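You operate a simulated robot arm through the tools that you are given. There is no shell and no other tool.

Carry out the task below with a simulated robot arm. There is one attempt and no reset: what you move stays moved.

## Task
Thread three beads on rod 1 of the bead stand by the table's edge, as its card shows.
Fine: slide the teal bar back, and over the rods again after; leave the other two beads in the tray.

It is judged by the outcome, as a careful person would: the job done as asked, and still so three seconds after it is handed in. It fails if anything else is knocked over, pushed out of place, dropped, spilled or broken.

## Robot
A 6-joint arm with a two-finger gripper, fixed in place. Base frame: the origin is on the floor under the middle of its stand, x ahead of it, y to its left, z up; the work surface is at about z = 74. Readings come in cm, degrees, newtons and seconds.
It reaches about 103.8 cm from its shoulder. Its first joint turns from -166.0 to 166.0 degrees. Payload 1.71 kg.
The tool frame sits at the grasp point between the pads (the TCP): z along the fingers, y along the line on which they close. The tips reach 2 cm beyond it. The gripper opens to 9.6 cm; its body begins 11.3 cm behind the TCP.
Orientation is that of the tool frame in the base frame, as a unit quaternion [w, x, y, z]. With the fingers straight down and closing along the base's y, the tool's x points along the base's -x, its y along +y and its z along -z.

## Interface
- The arm moves only by the tool arm_command. Its argument "deltas" is text: rows parted by semicolons, each of 7 numbers parted by spaces: the turn, a rotation vector about the tool's x, y, z in degrees, then the shift along the tool's x, y, z in m, then the finger opening in m, from 0 to 0.096. In form: ax ay az dx dy dz jaw; .... A call has 1 to 20 rows; each row shifts and turns the commanded pose from where the row before left it, along the tool's axes as they then stand. A row lasts 0.2 s, in which the tool goes at most 5 cm and 8.6 degrees; a call with a longer step from one row to the next is refused whole, and so is a gripper value outside its range. A pose out of reach is approached as far as the arm can. The call stops where the force on the tool passes 40 N (or 10 N more than at its start, if that is more) or the arm is blocked; 0.2 s more then pass. Each finger travels about 4.5 cm/s and halts on what it meets, pressing with about 33 N; the grip force reading is that of the motor and also rises with nothing between the fingers. The clock runs only during rows and for 0.2 s after the last one: add rows that do not move to give the fingers time. The reply holds the time, the measured pose of the TCP, the force on the tool along the base axes, the opening and the grip force, in the units named above and with some noise, with the torque about the TCP (base axes, N m) and any sound that the robot's microphone picked up, and new pictures: "views" is both (left out), scene, wrist or none.
- Cameras (640 x 400 px; columns grow to the right, rows downward): "scene" is fixed at [5.08, -65.01, 129.29]; the picture's right is [0.25, -0.97, 0.00], its down [-0.50, -0.13, -0.86] and it looks along [0.83, 0.22, -0.52] (base axes); focal length 324 px, centre (320, 200). "wrist" rides on the gripper at [6.6, 1.4, -14.5] in the tool frame; the picture's right is [-0.21, 0.98, 0.00], its down [-0.88, -0.18, -0.45] and it looks along [-0.44, -0.09, 0.90] (tool axes); focal length 275 px, centre (320, 200). There is no depth. A picture from a camera that has moved, and an enlarged one, comes with that camera's place and axes in the base frame and with its lens.
- raise_lower(by): moves the trunk up (or, below 0, down) by that many cm; the arm rides with it, the base frame stays. It gives what a move gives, with no picture.
- zoom(camera, box): a new picture of the part [left, top, right, bottom] of that camera's present view, enlarged. No time passes.
- hand_in(): hands the job in; it is judged then, once.

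Places have to be worked out from the pictures, the camera data and where the tool is seen. Open the gripper and draw the arm clear of the work before you hand the job in, unless the task says otherwise.

The tools are called by a JSON object that holds its "method" and its "body". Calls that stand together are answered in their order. arm_command: Moves the arm, as the interface text tells. Its arguments: {"type":"object","properties":{"deltas":{"type":"string"},"views":{"type":"string","enum":["both","scene","wrist","none"]}},"required":["deltas"]} The other tools are called the same way: raise_lower (by) moves the trunk up or down; zoom (camera, box) takes an enlarged picture of a part of a camera's view; hand_in () hands the job in.

At the start:

```text
time_s: 0.0
tool_pos: [40.49, -37.31, 114.13]
orientation: [-0.001, 0.0, 1.0, 0.0]
contact_force: [0.1, 0.5, -0.8]
wrist_torque: [0.01, 0.0, 0.02]
width: 9.59
gripper_force: 0.1
trunk travel left (down, up): [-17.5, 21.5]
```

scene: 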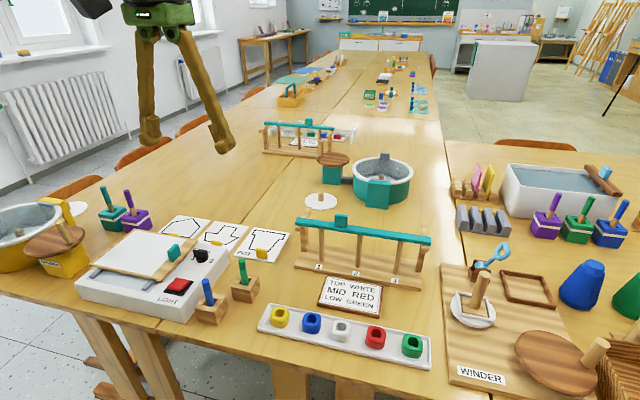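
wrist: 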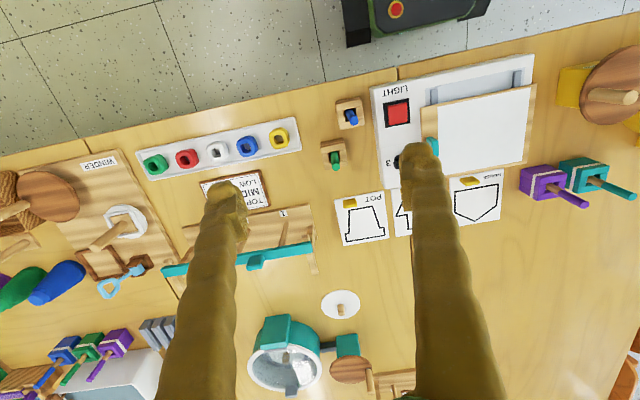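

I see the bead stand with three rods, a teal bar over them, a card (TOP WHITE, MID RED, LOW GREEN), and the bead tray at the near edge. I zoom in for detail before moving.

{"method": "zoom", "body": {"camera": "scene", "box": [240, 190, 460, 380]}}

{"method": "zoom", "body": {"camera": "wrist", "box": [130, 110, 350, 290]}}

{"method": "zoom", "body": {"camera": "scene", "box": [285, 205, 440, 300]}}

```text
2.11 times, centred on (350, 285) of scene
camera zoom: at [5.08, -65.01, 129.29], right [0.25, -0.97, 0.0], down [-0.5, -0.13, -0.86], along [0.83, 0.22, -0.52], focal length 681 px, centre (257, 21)
```

zoom: 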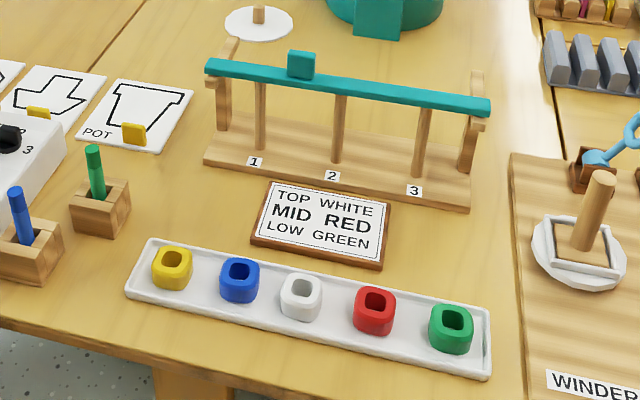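

```text
2.22 times, centred on (240, 200) of wrist
camera zoom: at [33.89, -35.84, 128.52], right [0.21, 0.98, 0.0], down [0.88, -0.18, 0.44], along [0.43, -0.09, -0.9], focal length 612 px, centre (498, 200)
```

zoom: 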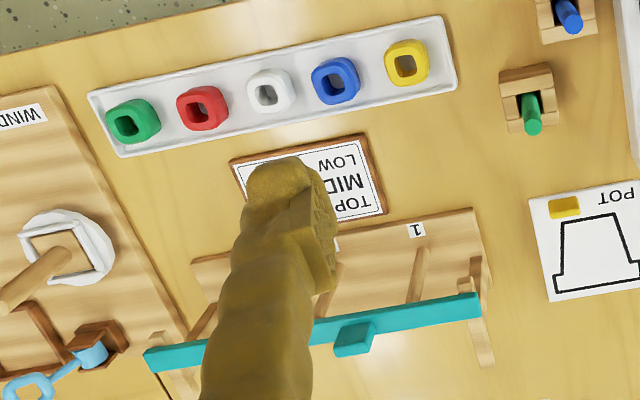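

```text
4.13 times, centred on (362, 252) of scene
camera zoom: at [5.08, -65.01, 129.29], right [0.25, -0.97, 0.0], down [-0.5, -0.13, -0.86], along [0.83, 0.22, -0.52], focal length 1336 px, centre (144, -17)
```

zoom: 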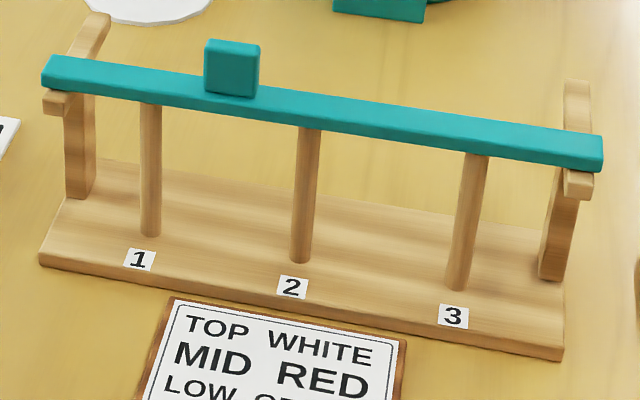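

{"method": "zoom", "body": {"camera": "scene", "box": [110, 0, 260, 165]}}

{"method": "zoom", "body": {"camera": "scene", "box": [255, 290, 435, 375]}}

{"method": "zoom", "body": {"camera": "wrist", "box": [180, 100, 480, 400]}}

```text
2.42 times, centred on (185, 82) of scene
camera zoom: at [5.08, -65.01, 129.29], right [0.25, -0.97, 0.0], down [-0.5, -0.13, -0.86], along [0.83, 0.22, -0.52], focal length 785 px, centre (647, 485)
```

zoom: 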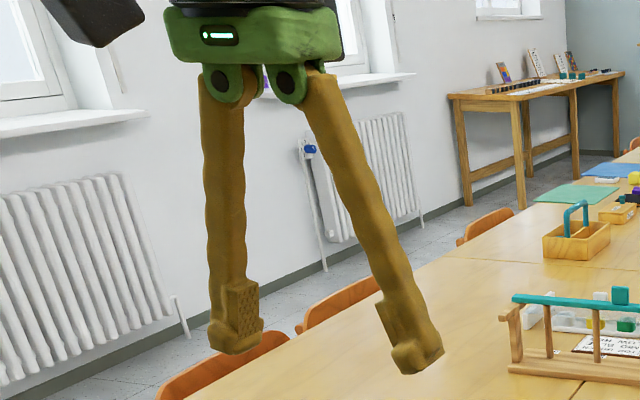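

```text
3.56 times, centred on (345, 332) of scene
camera zoom: at [5.08, -65.01, 129.29], right [0.25, -0.97, 0.0], down [-0.5, -0.13, -0.86], along [0.83, 0.22, -0.52], focal length 1151 px, centre (231, -271)
```

zoom: 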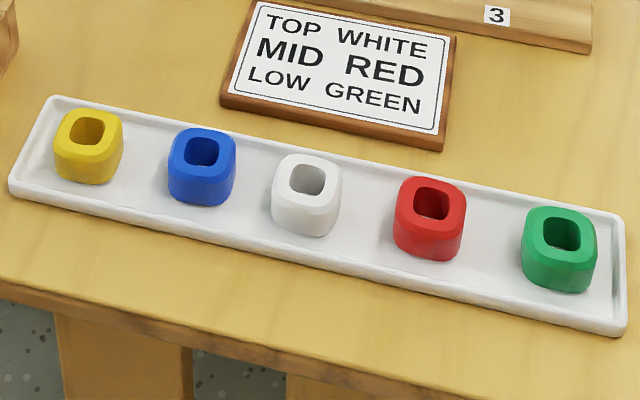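

```text
1.33 times, centred on (330, 250) of wrist
camera zoom: at [33.89, -35.84, 128.52], right [0.21, 0.98, 0.0], down [0.88, -0.18, 0.44], along [0.43, -0.09, -0.9], focal length 367 px, centre (307, 133)
```

zoom: 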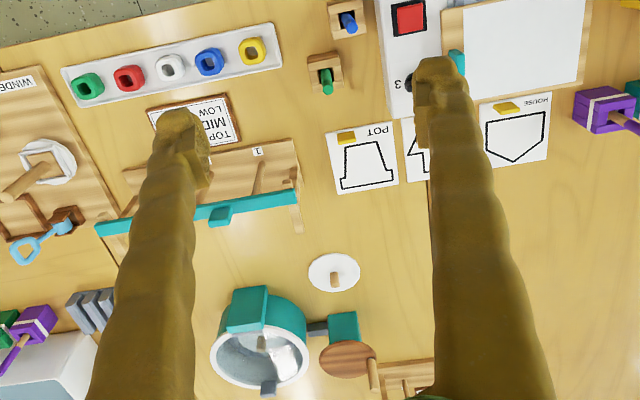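

The stand runs roughly along y with rod 1 at about (63, -50), the bar at z≈87 and its handle near y≈-54. The beads are near x≈44.5, with green at y≈-72, red at -65 and white at -59. I move the arm above the front of the stand for a closer wrist view.

{"method": "arm_command", "body": {"deltas": "0 0 0 -0.02 -0.0367 0.012 0.096; 0 0 0 -0.02 -0.0367 0.012 0.096; 0 0 0 -0.02 -0.0367 0.012 0.096; 0 0 0 -0.02 -0.0367 0.012 0.096; 0 0 0 -0.02 -0.0367 0.012 0.096; 0 0 0 0 0 0 0.096; 0 0 0 0 0 0 0.096", "views": "both"}}

```text
time_s: 1.6
tool_pos: [48.81, -55.67, 108.75]
orientation: [0.007, 0.001, 1.0, 0.0]
contact_force: [0.2, -0.4, -0.1]
wrist_torque: [0.0, -0.02, -0.04]
width: 9.6
gripper_force: 0.1
trunk travel left (down, up): [-17.5, 21.5]
camera wrist: at [42.03, -54.25, 123.14], right [0.21, 0.98, 0.0], down [0.87, -0.18, 0.46], along [0.45, -0.09, -0.89], focal length 275 px, centre (320, 200)
```

scene: 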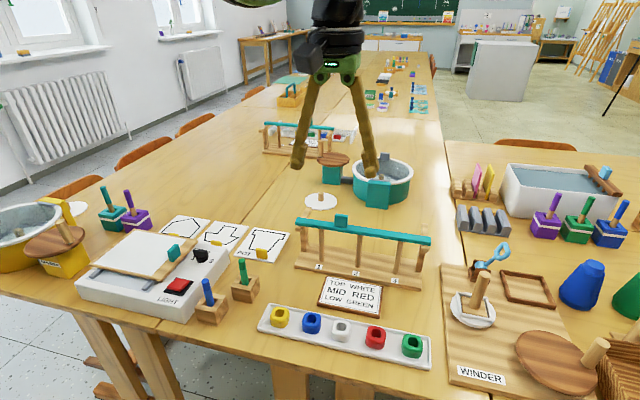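
wrist: 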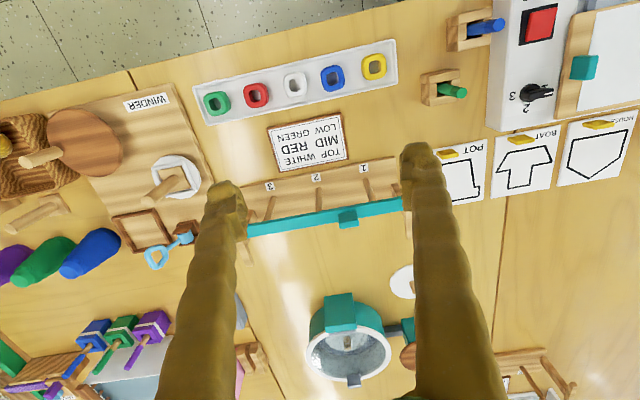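

The wrist view is clear; I zoom in on the stand to read the bar, rails and rods.

{"method": "zoom", "body": {"camera": "wrist", "box": [225, 140, 425, 265]}}

{"method": "zoom", "body": {"camera": "wrist", "box": [190, 30, 410, 170]}}

```text
3.20 times, centred on (325, 202) of wrist
camera zoom: at [42.03, -54.25, 123.14], right [0.21, 0.98, 0.0], down [0.87, -0.18, 0.46], along [0.45, -0.09, -0.89], focal length 881 px, centre (304, 192)
```

zoom: 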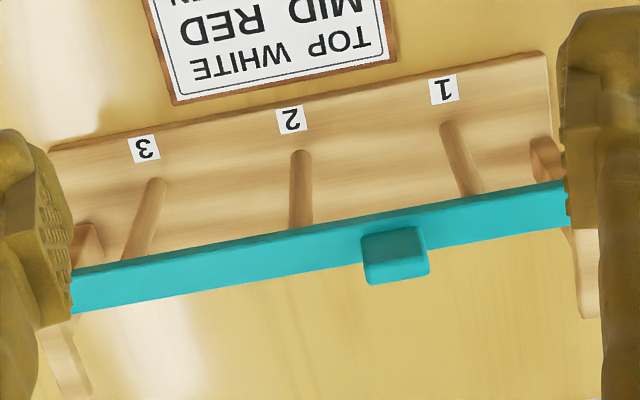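

```text
2.86 times, centred on (300, 100) of wrist
camera zoom: at [42.03, -54.25, 123.14], right [0.21, 0.98, 0.0], down [0.87, -0.18, 0.46], along [0.45, -0.09, -0.89], focal length 786 px, centre (377, 486)
```

zoom: 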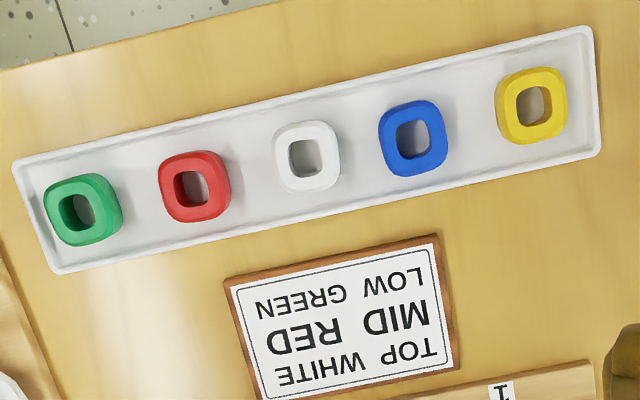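

The readings lag the commanded pose slightly, so I check the settled pose with stationary rows.

{"method": "arm_command", "body": {"deltas": "0 0 0 0 0 0 0.096; 0 0 0 0 0 0 0.096; 0 0 0 0 0 0 0.096", "views": "none"}}

```text
time_s: 2.4
tool_pos: [48.9, -55.63, 108.76]
orientation: [0.007, 0.001, 1.0, -0.001]
contact_force: [-1.2, 0.7, -0.1]
wrist_torque: [-0.02, 0.01, -0.03]
width: 9.59
gripper_force: 0.1
trunk travel left (down, up): [-17.5, 21.5]
```

{"method": "arm_command", "body": {"deltas": "0 0 0 -0.02 0 0.02 0.096; 0 0 0 0 0 0 0.096; 0 0 0 0 0 0 0.096", "views": "none"}}

```text
time_s: 3.2
tool_pos: [50.89, -55.69, 106.86]
orientation: [0.007, 0.0, 1.0, 0.0]
contact_force: [0.3, -0.5, -0.9]
wrist_torque: [0.01, 0.0, -0.01]
width: 9.6
gripper_force: 0.1
trunk travel left (down, up): [-17.5, 21.5]
```

Moves track with a constant offset, so I'll steer by measured pose. Next I hover above the bar's handle at about (63, -54.3, 97), correcting the small tilt.

{"method": "arm_command", "body": {"deltas": "0 0.8 0 -0.029 0.0035 0.024 0.096; 0 0 0 -0.029 0.0035 0.024 0.096; 0 0 0 -0.029 0.0035 0.024 0.096; 0 0 0 -0.029 0.0035 0.024 0.096; 0 0 0 0 0 0 0.096; 0 0 0 0 0 0 0.096", "views": "both"}}

```text
time_s: 4.6
tool_pos: [62.6, -54.16, 97.23]
orientation: [0.001, 0.0, 1.0, 0.0]
contact_force: [0.6, 0.4, -0.7]
wrist_torque: [-0.01, -0.02, -0.03]
width: 9.6
gripper_force: 0.1
trunk travel left (down, up): [-17.5, 21.5]
camera wrist: at [55.94, -52.79, 111.66], right [0.21, 0.98, 0.0], down [0.88, -0.18, 0.44], along [0.43, -0.09, -0.9], focal length 275 px, centre (320, 200)
```

scene: 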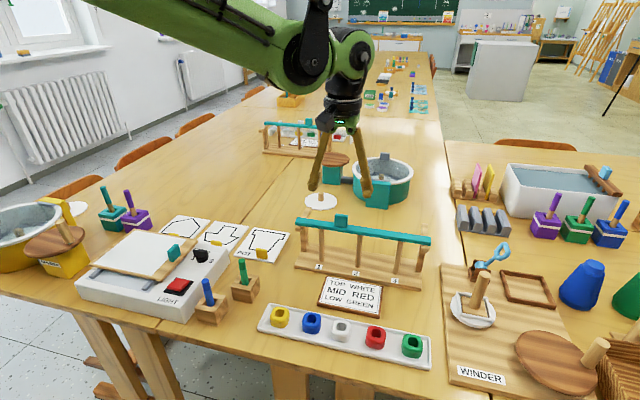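
wrist: 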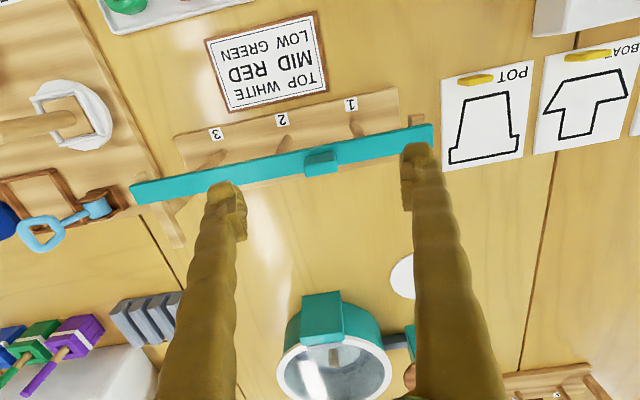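

{"method": "zoom", "body": {"camera": "wrist", "box": [120, 80, 450, 260]}}

{"method": "zoom", "body": {"camera": "scene", "box": [270, 140, 450, 300]}}

```text
1.94 times, centred on (285, 170) of wrist
camera zoom: at [55.94, -52.79, 111.66], right [0.21, 0.98, 0.0], down [0.88, -0.18, 0.44], along [0.43, -0.09, -0.9], focal length 534 px, centre (388, 258)
```

zoom: 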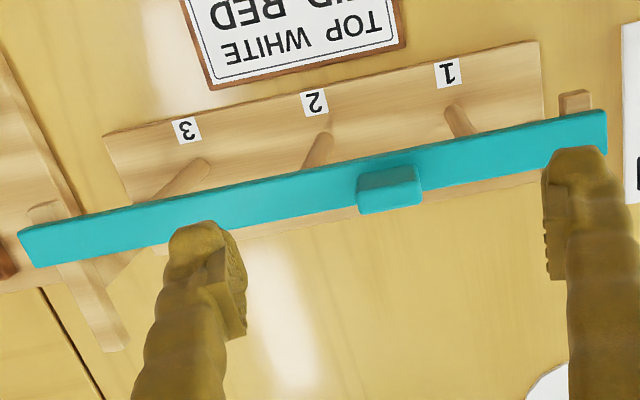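

```text
2.50 times, centred on (360, 220) of scene
camera zoom: at [5.08, -65.01, 129.29], right [0.25, -0.97, 0.0], down [-0.5, -0.13, -0.86], along [0.83, 0.22, -0.52], focal length 809 px, centre (220, 150)
```

zoom: 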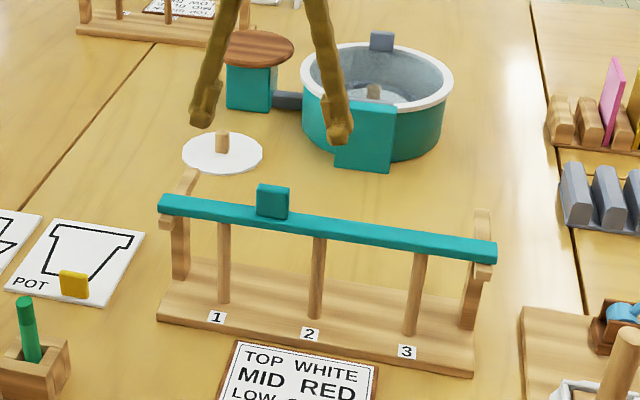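

The handle's top centre comes out at about (63.5, -54.3) with its top near z≈90 and the bar top near 87. The rails run from x≈61.7 to 70.6. I lower to just above the handle with the fingers partly closed and check.

{"method": "arm_command", "body": {"deltas": "0 0 0 -0.009 -0.001 0.02 0.06; 0 0 0 0 0 0.02 0.05; 0 0 0 0 0 0.01 0.05; 0 0 0 0 0 0 0.05; 0 0 0 0 0 0 0.05; 0 0 0 0 0 0 0.05", "views": "both"}}

```text
time_s: 6.0
tool_pos: [63.3, -54.29, 92.25]
orientation: [0.0, 0.0, 1.0, 0.0]
contact_force: [-0.3, -0.5, 0.1]
wrist_torque: [-0.02, 0.04, 0.01]
width: 4.99
gripper_force: 0.0
trunk travel left (down, up): [-17.5, 21.5]
camera wrist: at [56.87, -52.85, 106.68], right [0.21, 0.98, 0.0], down [0.88, -0.18, 0.44], along [0.43, -0.09, -0.9], focal length 275 px, centre (320, 200)
```

scene: 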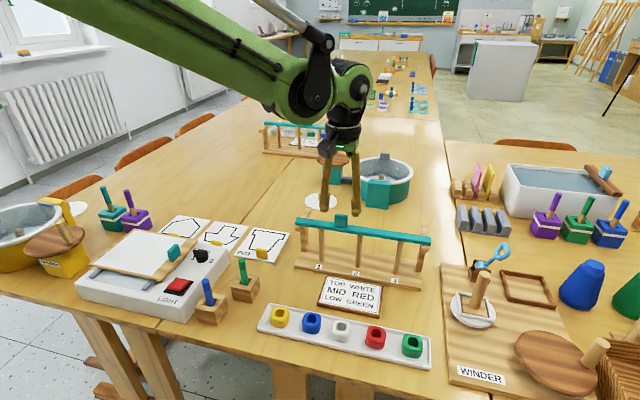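
wrist: 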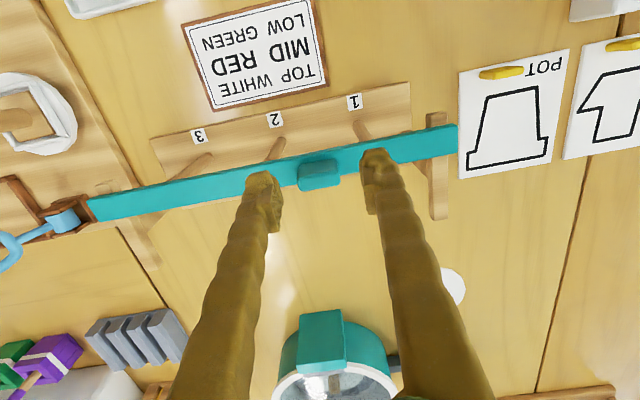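

{"method": "zoom", "body": {"camera": "wrist", "box": [220, 110, 420, 240]}}

{"method": "zoom", "body": {"camera": "scene", "box": [290, 140, 440, 260]}}

```text
3.08 times, centred on (320, 175) of wrist
camera zoom: at [56.87, -52.85, 106.68], right [0.21, 0.98, 0.0], down [0.88, -0.18, 0.44], along [0.43, -0.09, -0.9], focal length 847 px, centre (320, 277)
```

zoom: 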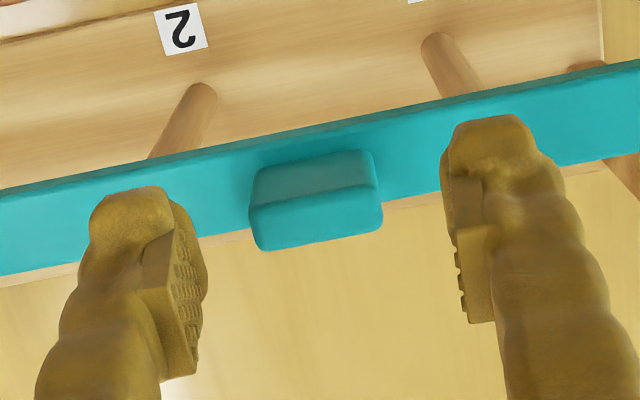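

```text
3.33 times, centred on (365, 200) of scene
camera zoom: at [5.08, -65.01, 129.29], right [0.25, -0.97, 0.0], down [-0.5, -0.13, -0.86], along [0.83, 0.22, -0.52], focal length 1079 px, centre (170, 200)
```

zoom: 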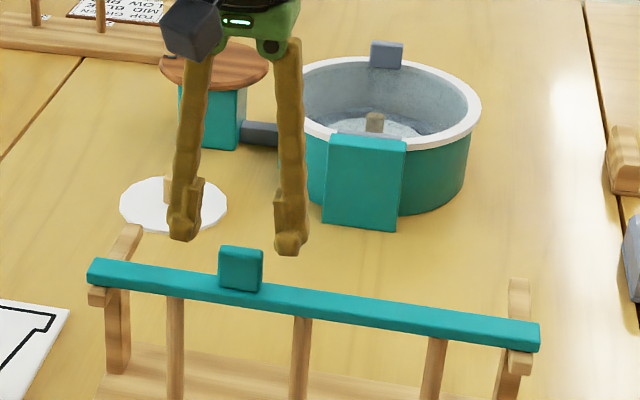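

The handle is centred between the fingers (top z≈89.9, bar top ≈87). I lower to TCP z≈89.5 and close gently on it.

{"method": "arm_command", "body": {"deltas": "0 0 0 0 0 0.012 0.05; 0 0 0 0 0 0.008 0.05; 0 0 0 0 0 0.006 0.05; 0 0 0 0 0 0 0.05; 0 0 0 0 0 0 0.05", "views": "scene"}}

{"method": "zoom", "body": {"camera": "scene", "box": [290, 140, 440, 260]}}

```text
time_s: 7.2
tool_pos: [63.42, -54.22, 89.63]
orientation: [0.0, -0.001, 1.0, 0.0]
contact_force: [-0.3, 0.2, 0.4]
wrist_torque: [-0.02, 0.0, 0.0]
width: 5.0
gripper_force: 0.1
trunk travel left (down, up): [-17.5, 21.5]
```

scene: 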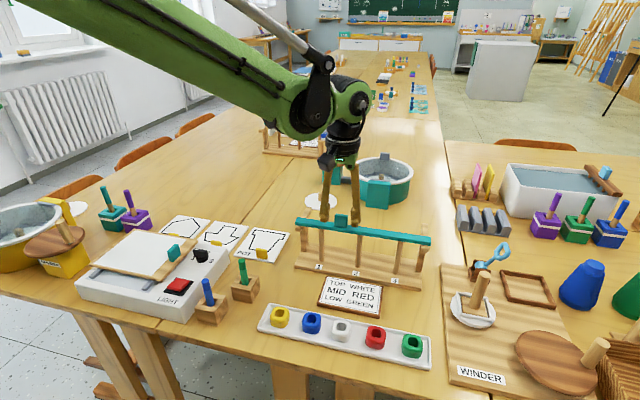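

```text
3.33 times, centred on (365, 200) of scene
camera zoom: at [5.08, -65.01, 129.29], right [0.25, -0.97, 0.0], down [-0.5, -0.13, -0.86], along [0.83, 0.22, -0.52], focal length 1079 px, centre (170, 200)
```

zoom: 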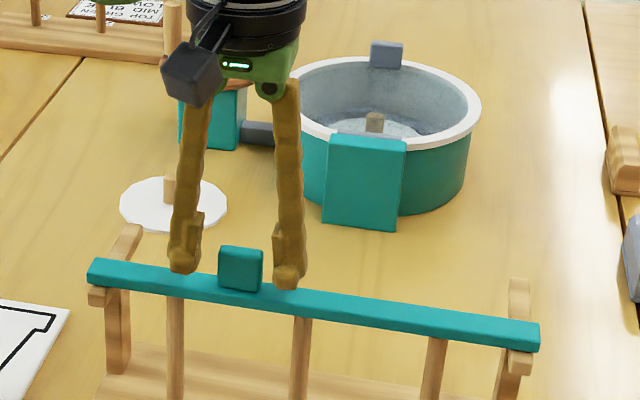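

The tips are just above the bar with the handle between them. I close on the handle.

{"method": "arm_command", "body": {"deltas": "0 0 0 0 0 0 0.035; 0 0 0 0 0 0 0.02; 0 0 0 0 0 0 0.02; 0 0 0 0 0 0 0.02; 0 0 0 0 0 0 0.02", "views": "both"}}

```text
time_s: 8.4
tool_pos: [63.45, -54.56, 89.57]
orientation: [0.0, 0.0, 1.0, -0.001]
contact_force: [9.0, -29.3, 12.9]
wrist_torque: [-0.44, -0.03, -0.05]
width: 2.92
gripper_force: 35.6
trunk travel left (down, up): [-17.5, 21.5]
camera wrist: at [56.83, -53.04, 104.04], right [0.21, 0.98, 0.0], down [0.88, -0.18, 0.44], along [0.44, -0.09, -0.9], focal length 275 px, centre (320, 200)
```

scene: 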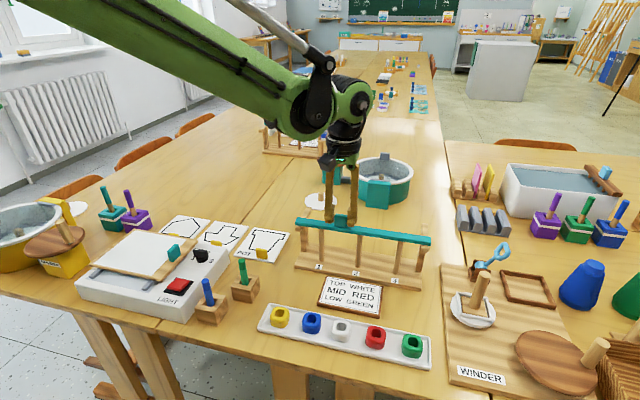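
wrist: 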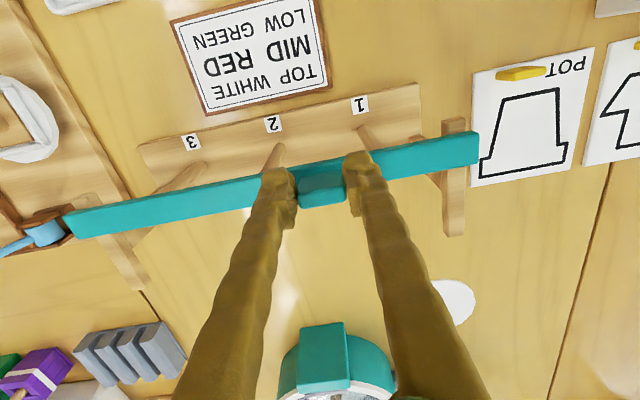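

The grip is on (2.9 cm), but the handle sits about 3 mm further to -y than my tool, giving a 29 N side load. I shift the tool to relieve it before sliding.

{"method": "arm_command", "body": {"deltas": "0 0 0 0 -0.002 -0.0005 0.02; 0 0 0 0 -0.0015 -0.0005 0.02; 0 0 0 0 0 0 0.02; 0 0 0 0 0 0 0.02", "views": "none"}}

```text
time_s: 9.4
tool_pos: [63.6, -54.59, 89.59]
orientation: [0.0, -0.001, 1.0, 0.001]
contact_force: [0.0, 18.8, -22.7]
wrist_torque: [0.19, -0.04, 0.1]
width: 2.93
gripper_force: 34.7
trunk travel left (down, up): [-17.5, 21.5]
```

The bar is clearly guided (it resists both sideways and upward), so I trim the tool to near-zero load.

{"method": "arm_command", "body": {"deltas": "0 0 0 0 0.0013 0.0006 0.02; 0 0 0 0 0 0 0.02; 0 0 0 0 0 0 0.02", "views": "none"}}

```text
time_s: 10.2
tool_pos: [63.57, -54.53, 89.66]
orientation: [-0.001, 0.0, 1.0, 0.0]
contact_force: [1.2, 12.1, -18.0]
wrist_torque: [0.1, 0.19, 0.02]
width: 2.89
gripper_force: 33.7
trunk travel left (down, up): [-17.5, 21.5]
```

{"method": "arm_command", "body": {"deltas": "0 0 0 0 0.0012 0.0008 0.02; 0 0 0 0 0 0 0.02; 0 0 0 0 0 0 0.02", "views": "wrist"}}

{"method": "zoom", "body": {"camera": "wrist", "box": [60, 80, 500, 290]}}

{"method": "zoom", "body": {"camera": "scene", "box": [290, 180, 440, 300]}}

```text
time_s: 11.0
tool_pos: [63.58, -54.49, 89.66]
orientation: [0.0, 0.0, 1.0, 0.0]
contact_force: [2.1, -6.5, 3.4]
wrist_torque: [-0.11, 0.29, -0.01]
width: 2.88
gripper_force: 35.5
trunk travel left (down, up): [-17.5, 21.5]
camera wrist: at [56.84, -53.04, 104.06], right [0.21, 0.98, 0.0], down [0.88, -0.18, 0.44], along [0.43, -0.09, -0.9], focal length 275 px, centre (320, 200)
```

wrist: 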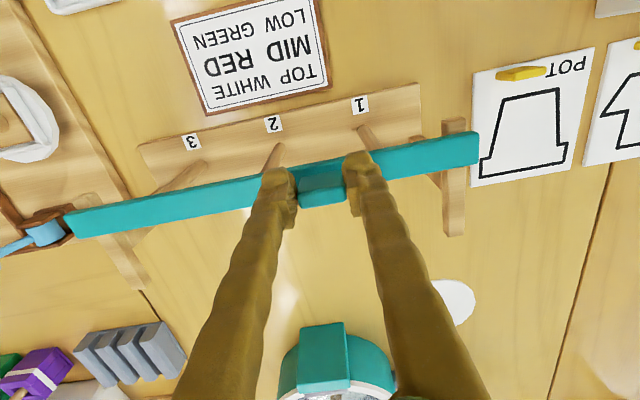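

```text
1.45 times, centred on (280, 185) of wrist
camera zoom: at [56.84, -53.04, 104.06], right [0.21, 0.98, 0.0], down [0.88, -0.18, 0.44], along [0.43, -0.09, -0.9], focal length 400 px, centre (378, 222)
```

zoom: 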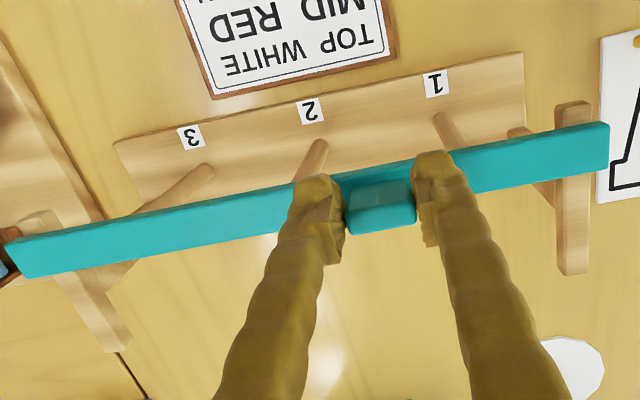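

```text
3.33 times, centred on (365, 240) of scene
camera zoom: at [5.08, -65.01, 129.29], right [0.25, -0.97, 0.0], down [-0.5, -0.13, -0.86], along [0.83, 0.22, -0.52], focal length 1079 px, centre (170, 67)
```

zoom: 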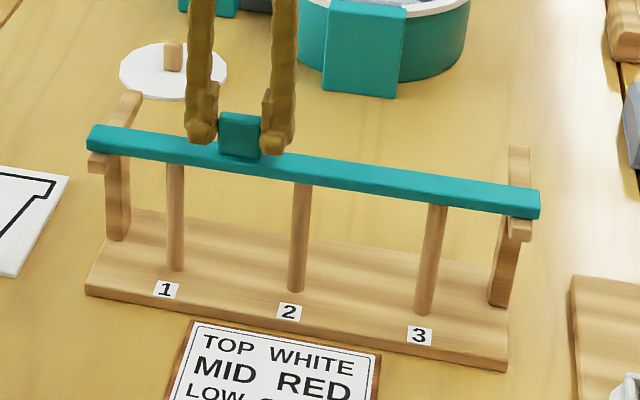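

Loads are now small and the bar is nearly parallel to y, so the slide direction is +x. I slide it back about 4 cm first, watching the force.

{"method": "arm_command", "body": {"deltas": "0 0 0 -0.008 0 0 0.02; 0 0 0 -0.008 0 0 0.02; 0 0 0 -0.008 0 0 0.02; 0 0 0 -0.008 0 0 0.02; 0 0 0 -0.008 0 0 0.02; 0 0 0 0 0 0 0.02", "views": "both"}}

```text
time_s: 12.4
tool_pos: [67.29, -54.45, 89.49]
orientation: [0.001, 0.0, 1.0, 0.0]
contact_force: [0.3, -20.2, 10.3]
wrist_torque: [-0.36, 0.11, -0.05]
width: 2.91
gripper_force: 34.7
trunk travel left (down, up): [-17.5, 21.5]
camera wrist: at [60.77, -53.04, 104.06], right [0.21, 0.98, 0.0], down [0.88, -0.18, 0.44], along [0.43, -0.09, -0.9], focal length 275 px, centre (320, 200)
```

scene: 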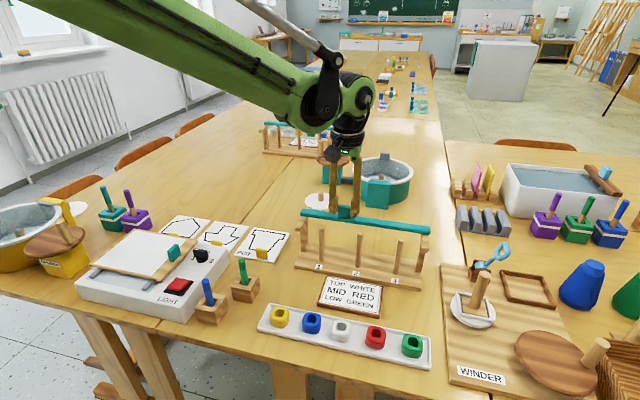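
wrist: 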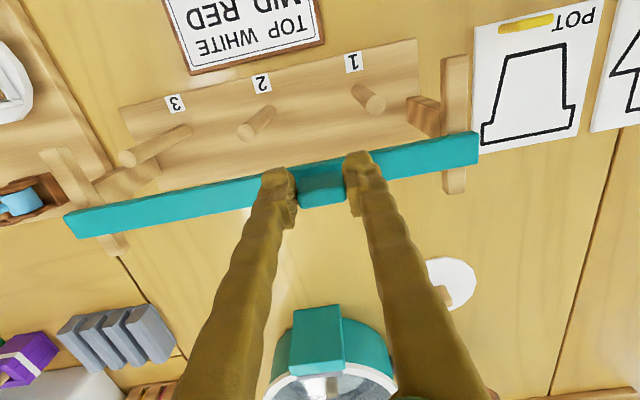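

The bar slid cleanly and the rods are now exposed. I ease the side load and go about 1.5 cm further to make room for the fingers.

{"method": "arm_command", "body": {"deltas": "0 0 0 0 -0.0014 -0.0003 0.02; 0 0 0 -0.005 0 0 0.02; 0 0 0 -0.005 0 0 0.02; 0 0 0 -0.005 0 0 0.02; 0 0 0 0 0 0 0.02; 0 0 0 0 0 0 0.02", "views": "both"}}

{"method": "zoom", "body": {"camera": "wrist", "box": [50, 20, 490, 280]}}

{"method": "zoom", "body": {"camera": "scene", "box": [280, 180, 450, 300]}}

```text
time_s: 13.8
tool_pos: [68.95, -54.5, 89.61]
orientation: [0.0, 0.0, 1.0, 0.0]
contact_force: [0.3, 3.2, -4.4]
wrist_torque: [0.08, -0.06, 0.0]
width: 2.92
gripper_force: 34.7
trunk travel left (down, up): [-17.5, 21.5]
camera wrist: at [62.35, -53.07, 104.06], right [0.21, 0.98, 0.0], down [0.88, -0.18, 0.44], along [0.43, -0.09, -0.9], focal length 275 px, centre (320, 200)
```

scene: 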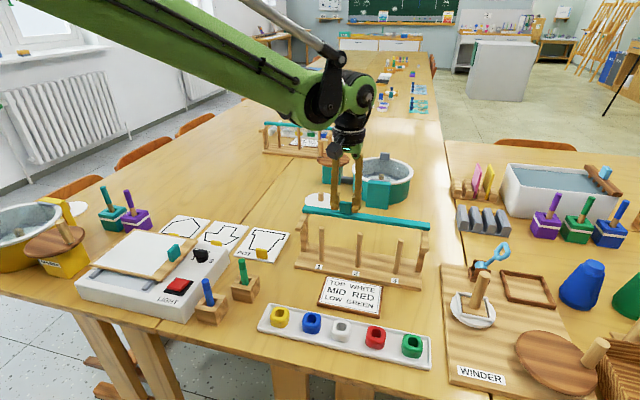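
wrist: 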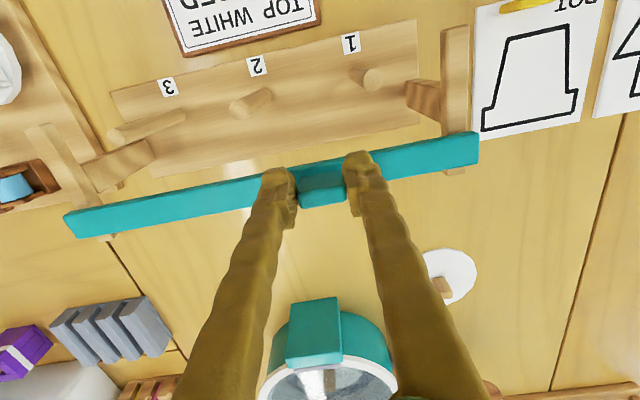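

```text
1.45 times, centred on (270, 150) of wrist
camera zoom: at [62.35, -53.07, 104.06], right [0.21, 0.98, 0.0], down [0.88, -0.18, 0.44], along [0.43, -0.09, -0.9], focal length 400 px, centre (393, 273)
```

zoom: 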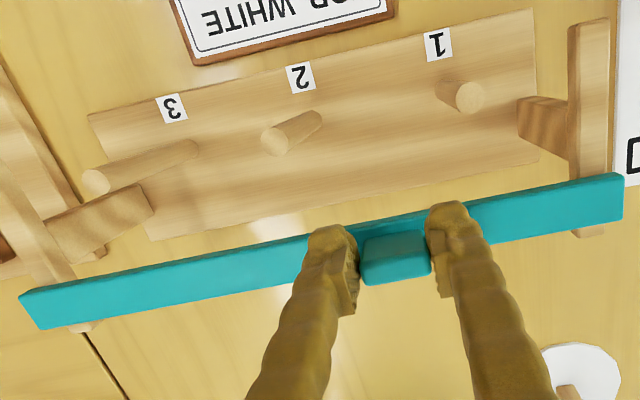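

```text
3.33 times, centred on (365, 240) of scene
camera zoom: at [5.08, -65.01, 129.29], right [0.25, -0.97, 0.0], down [-0.5, -0.13, -0.86], along [0.83, 0.22, -0.52], focal length 1079 px, centre (170, 67)
```

zoom: 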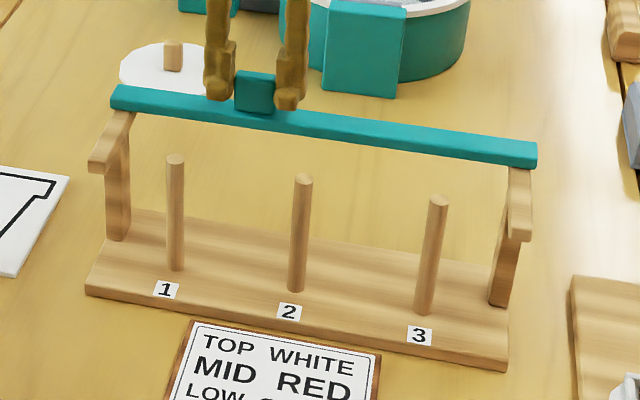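

The bar is now at x≈69, still fully on the rails, and rod 1 stands free at about (63.5, -50.0), from z≈75.4 to 85.4. I release the handle and rise straight up.

{"method": "arm_command", "body": {"deltas": "0 0 0 0 0 0 0.035; 0 0 0 0 0 0 0.045; 0 0 0 0 0 0 0.05; 0 0 0 0 0 0 0.05; 0 0 0 0 0 -0.02 0.05; 0 0 0 0 0 -0.03 0.05; 0 0 0 0 0 -0.03 0.05; 0 0 0 0 0 0 0.05; 0 0 0 0 0 0 0.05", "views": "both"}}

{"method": "zoom", "body": {"camera": "wrist", "box": [60, 20, 480, 260]}}

{"method": "zoom", "body": {"camera": "scene", "box": [280, 180, 450, 300]}}

```text
time_s: 15.8
tool_pos: [69.01, -54.49, 97.64]
orientation: [0.0, 0.0, 1.0, 0.0]
contact_force: [0.5, -0.2, -0.1]
wrist_torque: [-0.01, -0.01, 0.01]
width: 5.01
gripper_force: 0.0
trunk travel left (down, up): [-17.5, 21.5]
camera wrist: at [62.39, -53.11, 112.15], right [0.21, 0.98, 0.0], down [0.88, -0.18, 0.44], along [0.43, -0.09, -0.9], focal length 275 px, centre (320, 200)
```

scene: 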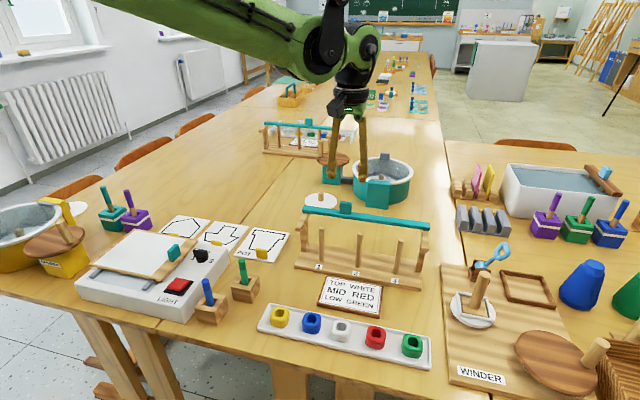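
wrist: 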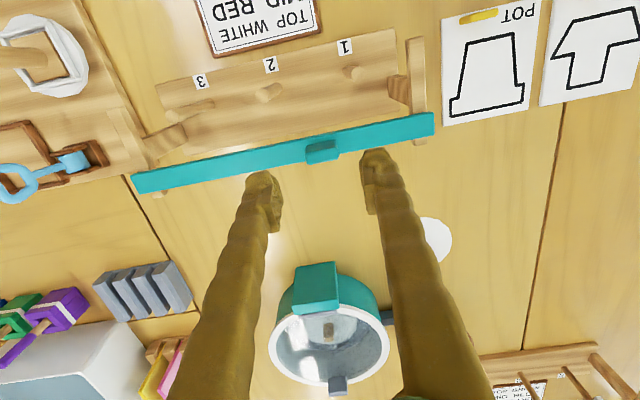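

```text
1.52 times, centred on (270, 140) of wrist
camera zoom: at [62.39, -53.11, 112.15], right [0.21, 0.98, 0.0], down [0.88, -0.18, 0.44], along [0.43, -0.09, -0.9], focal length 420 px, centre (396, 291)
```

zoom: 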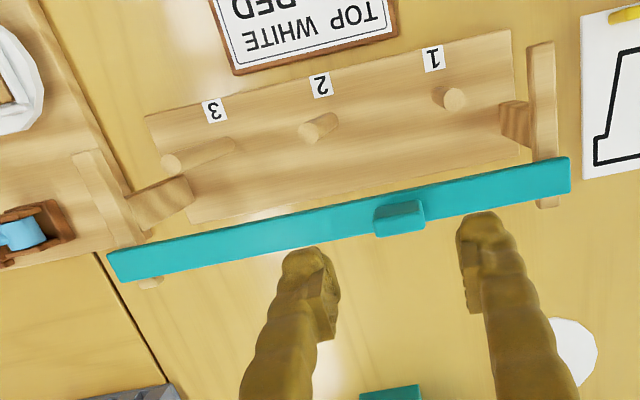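

```text
3.33 times, centred on (365, 240) of scene
camera zoom: at [5.08, -65.01, 129.29], right [0.25, -0.97, 0.0], down [-0.5, -0.13, -0.86], along [0.83, 0.22, -0.52], focal length 1079 px, centre (170, 67)
```

zoom: 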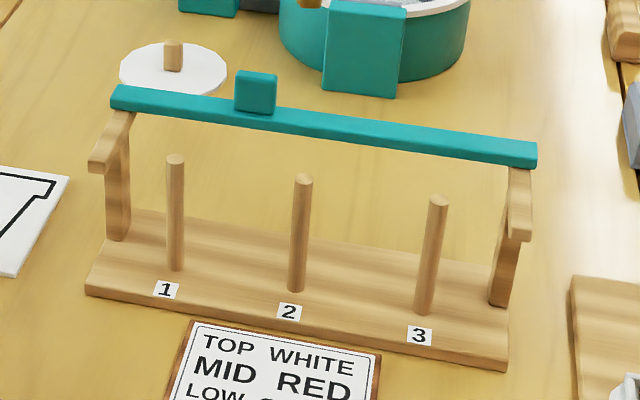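

The bar stays put at the back of its rails. Now I go to the green bead at about (45, -72), arriving at z≈91 for a closer look before descending.

{"method": "arm_command", "body": {"deltas": "0 0 0 0.0343 -0.025 0 0.05; 0 0 0 0.0343 -0.025 0 0.05; 0 0 0 0.0343 -0.025 0.006 0.05; 0 0 0 0.0343 -0.025 0.01 0.05; 0 0 0 0.0343 -0.025 0.015 0.05; 0 0 0 0.0343 -0.025 0.015 0.05; 0 0 0 0.0343 -0.025 0.014 0.05; 0 0 0 0 0 0 0.05; 0 0 0 0 0 0 0.05", "views": "both"}}

{"method": "zoom", "body": {"camera": "wrist", "box": [180, 80, 480, 280]}}

{"method": "zoom", "body": {"camera": "scene", "box": [330, 260, 450, 380]}}

```text
time_s: 17.8
tool_pos: [45.2, -71.93, 91.73]
orientation: [0.0, 0.0, 1.0, 0.0]
contact_force: [-0.1, -0.1, 0.1]
wrist_torque: [0.03, 0.01, 0.01]
width: 5.01
gripper_force: 0.0
trunk travel left (down, up): [-17.5, 21.5]
camera wrist: at [38.47, -70.62, 106.19], right [0.21, 0.98, 0.0], down [0.88, -0.18, 0.44], along [0.43, -0.09, -0.9], focal length 275 px, centre (320, 200)
```

scene: 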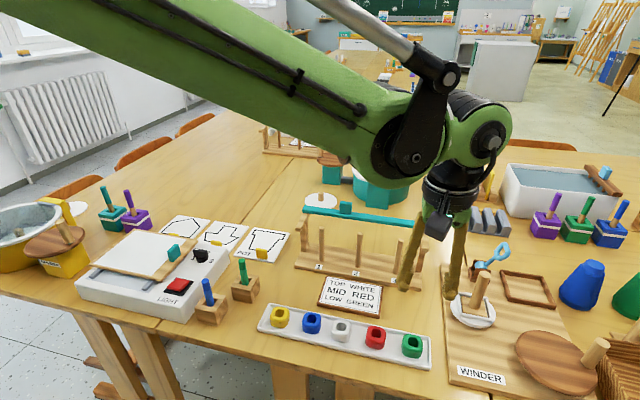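
wrist: 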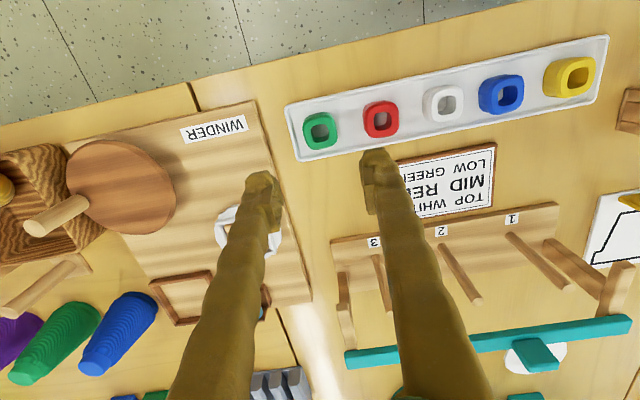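

```text
2.00 times, centred on (330, 180) of wrist
camera zoom: at [38.47, -70.62, 106.19], right [0.21, 0.98, 0.0], down [0.88, -0.18, 0.44], along [0.43, -0.09, -0.9], focal length 551 px, centre (300, 240)
```

zoom: 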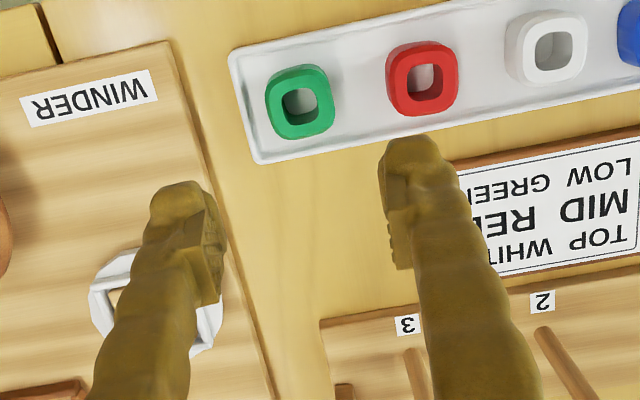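

```text
3.33 times, centred on (390, 320) of scene
camera zoom: at [5.08, -65.01, 129.29], right [0.25, -0.97, 0.0], down [-0.5, -0.13, -0.86], along [0.83, 0.22, -0.52], focal length 1079 px, centre (87, -200)
```

zoom: 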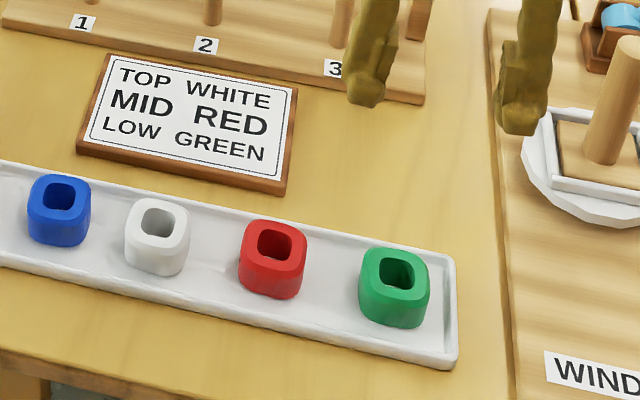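

Green's centre works out to about (44.9, -71.8) with its top at z≈76.8; the tray rim is near 75.1. I descend to just above it with a 4.4 cm opening and check alignment.

{"method": "arm_command", "body": {"deltas": "0 0 0 0.003 0.0013 0.04 0.044; 0 0 0 0 0 0.04 0.044; 0 0 0 0 0 0.035 0.044; 0 0 0 0 0 0 0.044; 0 0 0 0 0 0 0.044", "views": "both"}}

{"method": "zoom", "body": {"camera": "wrist", "box": [200, 80, 440, 280]}}

{"method": "zoom", "body": {"camera": "scene", "box": [340, 280, 450, 380]}}

```text
time_s: 19.0
tool_pos: [44.84, -71.96, 80.25]
orientation: [0.001, 0.0, 1.0, 0.0]
contact_force: [0.6, -0.1, 0.2]
wrist_torque: [-0.02, 0.01, 0.04]
width: 4.42
gripper_force: 0.0
trunk travel left (down, up): [-17.5, 21.5]
camera wrist: at [38.18, -70.51, 94.61], right [0.21, 0.98, 0.0], down [0.88, -0.18, 0.44], along [0.43, -0.09, -0.9], focal length 275 px, centre (320, 200)
```

scene: 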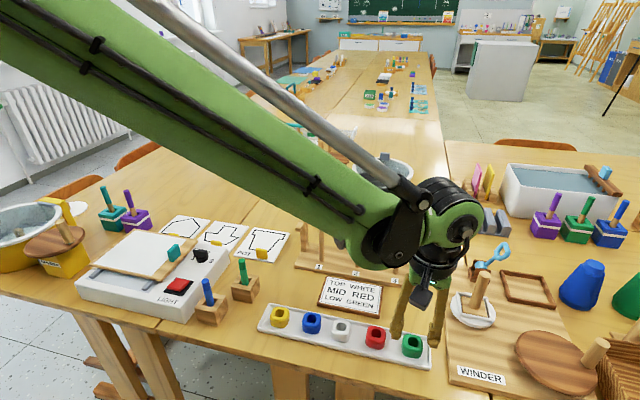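
wrist: 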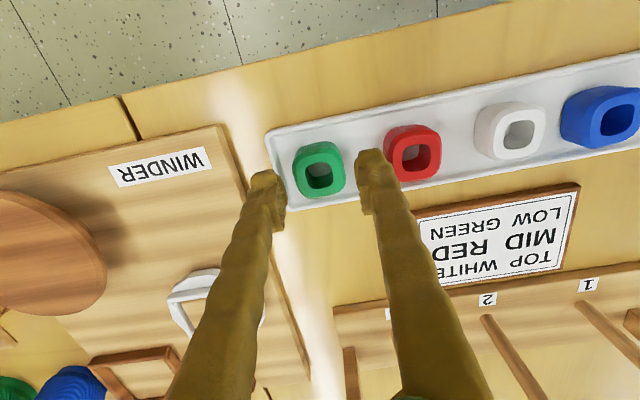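

```text
2.00 times, centred on (320, 180) of wrist
camera zoom: at [38.18, -70.51, 94.61], right [0.21, 0.98, 0.0], down [0.88, -0.18, 0.44], along [0.43, -0.09, -0.9], focal length 551 px, centre (320, 240)
```

zoom: 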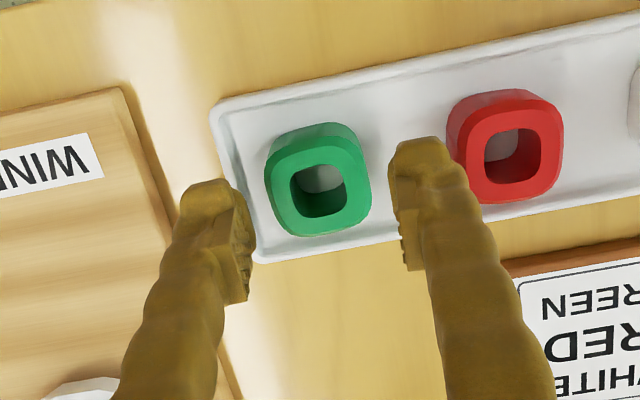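

```text
4.00 times, centred on (395, 330) of scene
camera zoom: at [5.08, -65.01, 129.29], right [0.25, -0.97, 0.0], down [-0.5, -0.13, -0.86], along [0.83, 0.22, -0.52], focal length 1295 px, centre (20, -320)
```

zoom: 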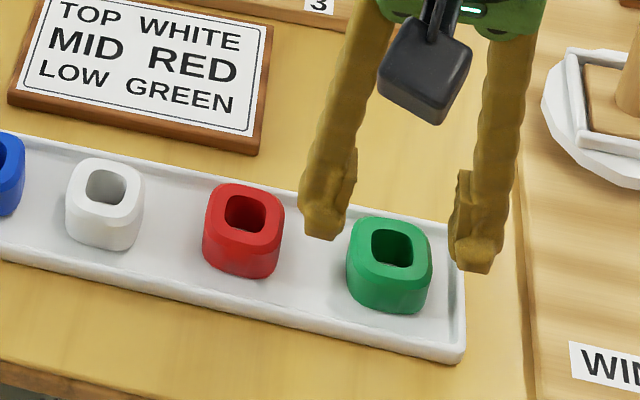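

The bead is centred between the fingers (within about 1 mm). I descend to TCP z≈77.5, keeping the tips above the tray rim, and look again.

{"method": "arm_command", "body": {"deltas": "0 0 0 -0.001 0 0.01 0.044; 0 0 0 0 0 0.01 0.044; 0 0 0 0 0 0.007 0.044; 0 0 0 0 0 0 0.044; 0 0 0 0 0 0 0.044", "views": "both"}}

{"method": "zoom", "body": {"camera": "wrist", "box": [200, 80, 440, 280]}}

{"method": "zoom", "body": {"camera": "scene", "box": [340, 280, 450, 380]}}

```text
time_s: 20.2
tool_pos: [44.8, -71.9, 77.43]
orientation: [0.0, 0.0, 1.0, 0.001]
contact_force: [0.7, 0.5, -0.1]
wrist_torque: [-0.02, 0.0, 0.02]
width: 4.4
gripper_force: 0.1
trunk travel left (down, up): [-17.5, 21.5]
camera wrist: at [38.2, -70.5, 91.88], right [0.21, 0.98, 0.0], down [0.88, -0.18, 0.44], along [0.43, -0.09, -0.9], focal length 275 px, centre (320, 200)
```

scene: 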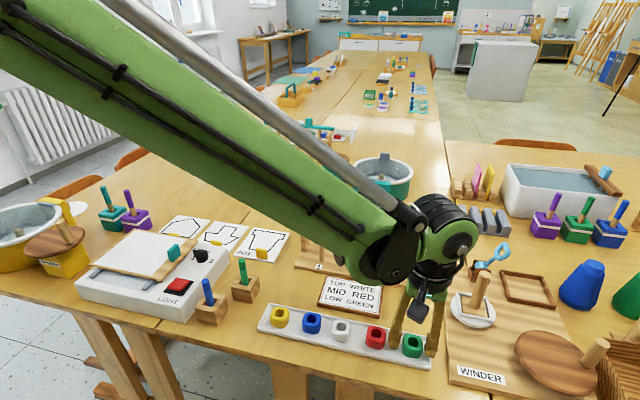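
wrist: 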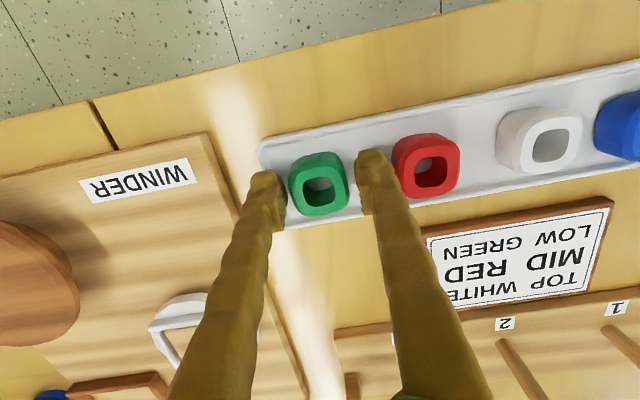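

```text
2.00 times, centred on (320, 180) of wrist
camera zoom: at [38.2, -70.5, 91.88], right [0.21, 0.98, 0.0], down [0.88, -0.18, 0.44], along [0.43, -0.09, -0.9], focal length 551 px, centre (320, 240)
```

zoom: 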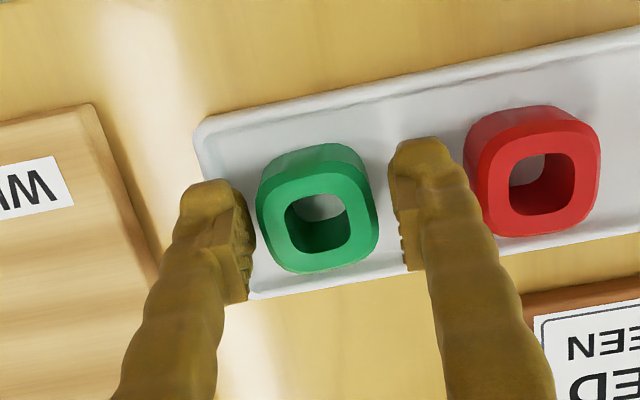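

```text
4.00 times, centred on (395, 330) of scene
camera zoom: at [5.08, -65.01, 129.29], right [0.25, -0.97, 0.0], down [-0.5, -0.13, -0.86], along [0.83, 0.22, -0.52], focal length 1295 px, centre (20, -320)
```

zoom: 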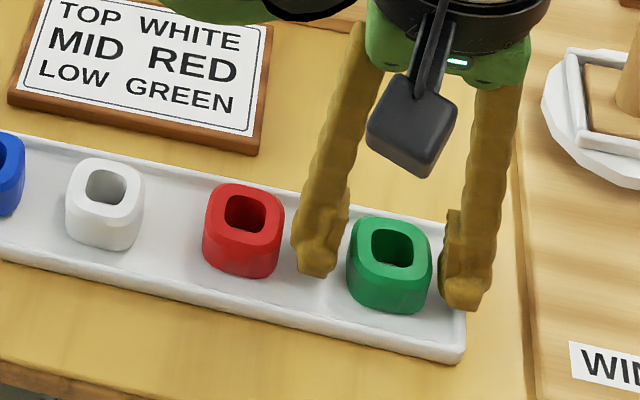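

The fingers straddle green, with the -y tip just over the end rim. I nudge +1.5 mm in x, drop another 1–2 mm, and close.

{"method": "arm_command", "body": {"deltas": "0 0 0 -0.0015 0 0.0015 0.044; 0 0 0 0 0 0 0.044; 0 0 0 0 0 0 0.036; 0 0 0 0 0 0 0.025; 0 0 0 0 0 0 0.025; 0 0 0 0 0 0 0.025", "views": "both"}}

{"method": "zoom", "body": {"camera": "wrist", "box": [200, 80, 440, 280]}}

{"method": "zoom", "body": {"camera": "scene", "box": [340, 280, 450, 380]}}

```text
time_s: 21.6
tool_pos: [44.95, -71.87, 77.21]
orientation: [0.0, 0.0, 1.0, 0.0]
contact_force: [0.2, -0.5, 0.4]
wrist_torque: [0.02, -0.01, -0.01]
width: 3.38
gripper_force: 32.8
trunk travel left (down, up): [-17.5, 21.5]
camera wrist: at [38.33, -70.48, 91.72], right [0.21, 0.98, 0.0], down [0.88, -0.18, 0.44], along [0.43, -0.09, -0.9], focal length 275 px, centre (320, 200)
```

scene: 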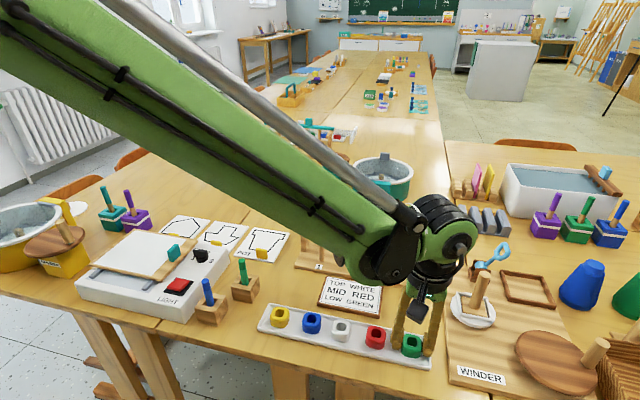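
wrist: 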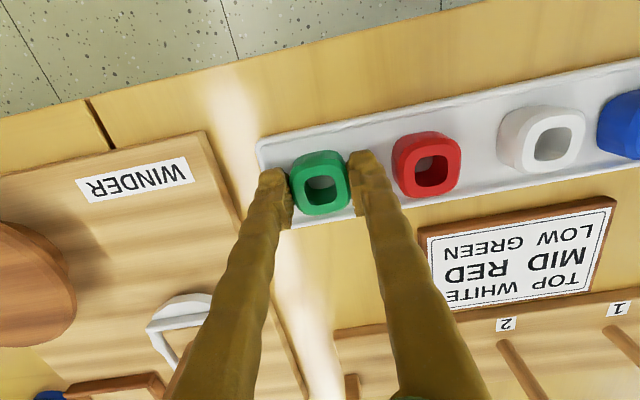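

```text
2.00 times, centred on (320, 180) of wrist
camera zoom: at [38.33, -70.48, 91.72], right [0.21, 0.98, 0.0], down [0.88, -0.18, 0.44], along [0.43, -0.09, -0.9], focal length 551 px, centre (320, 240)
```

zoom: 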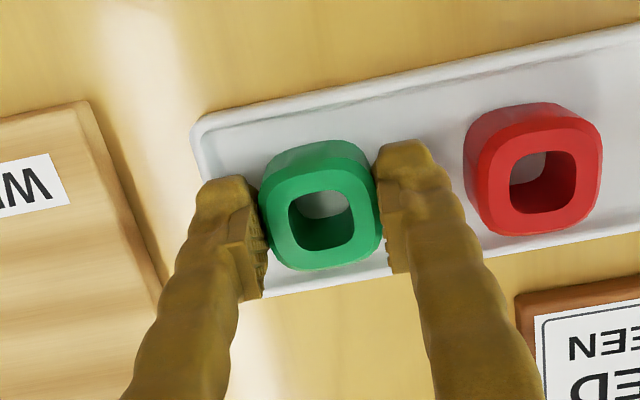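

```text
4.00 times, centred on (395, 330) of scene
camera zoom: at [5.08, -65.01, 129.29], right [0.25, -0.97, 0.0], down [-0.5, -0.13, -0.86], along [0.83, 0.22, -0.52], focal length 1295 px, centre (20, -320)
```

zoom: 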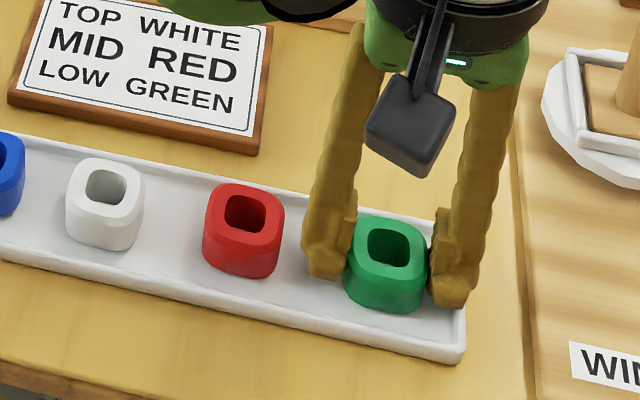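

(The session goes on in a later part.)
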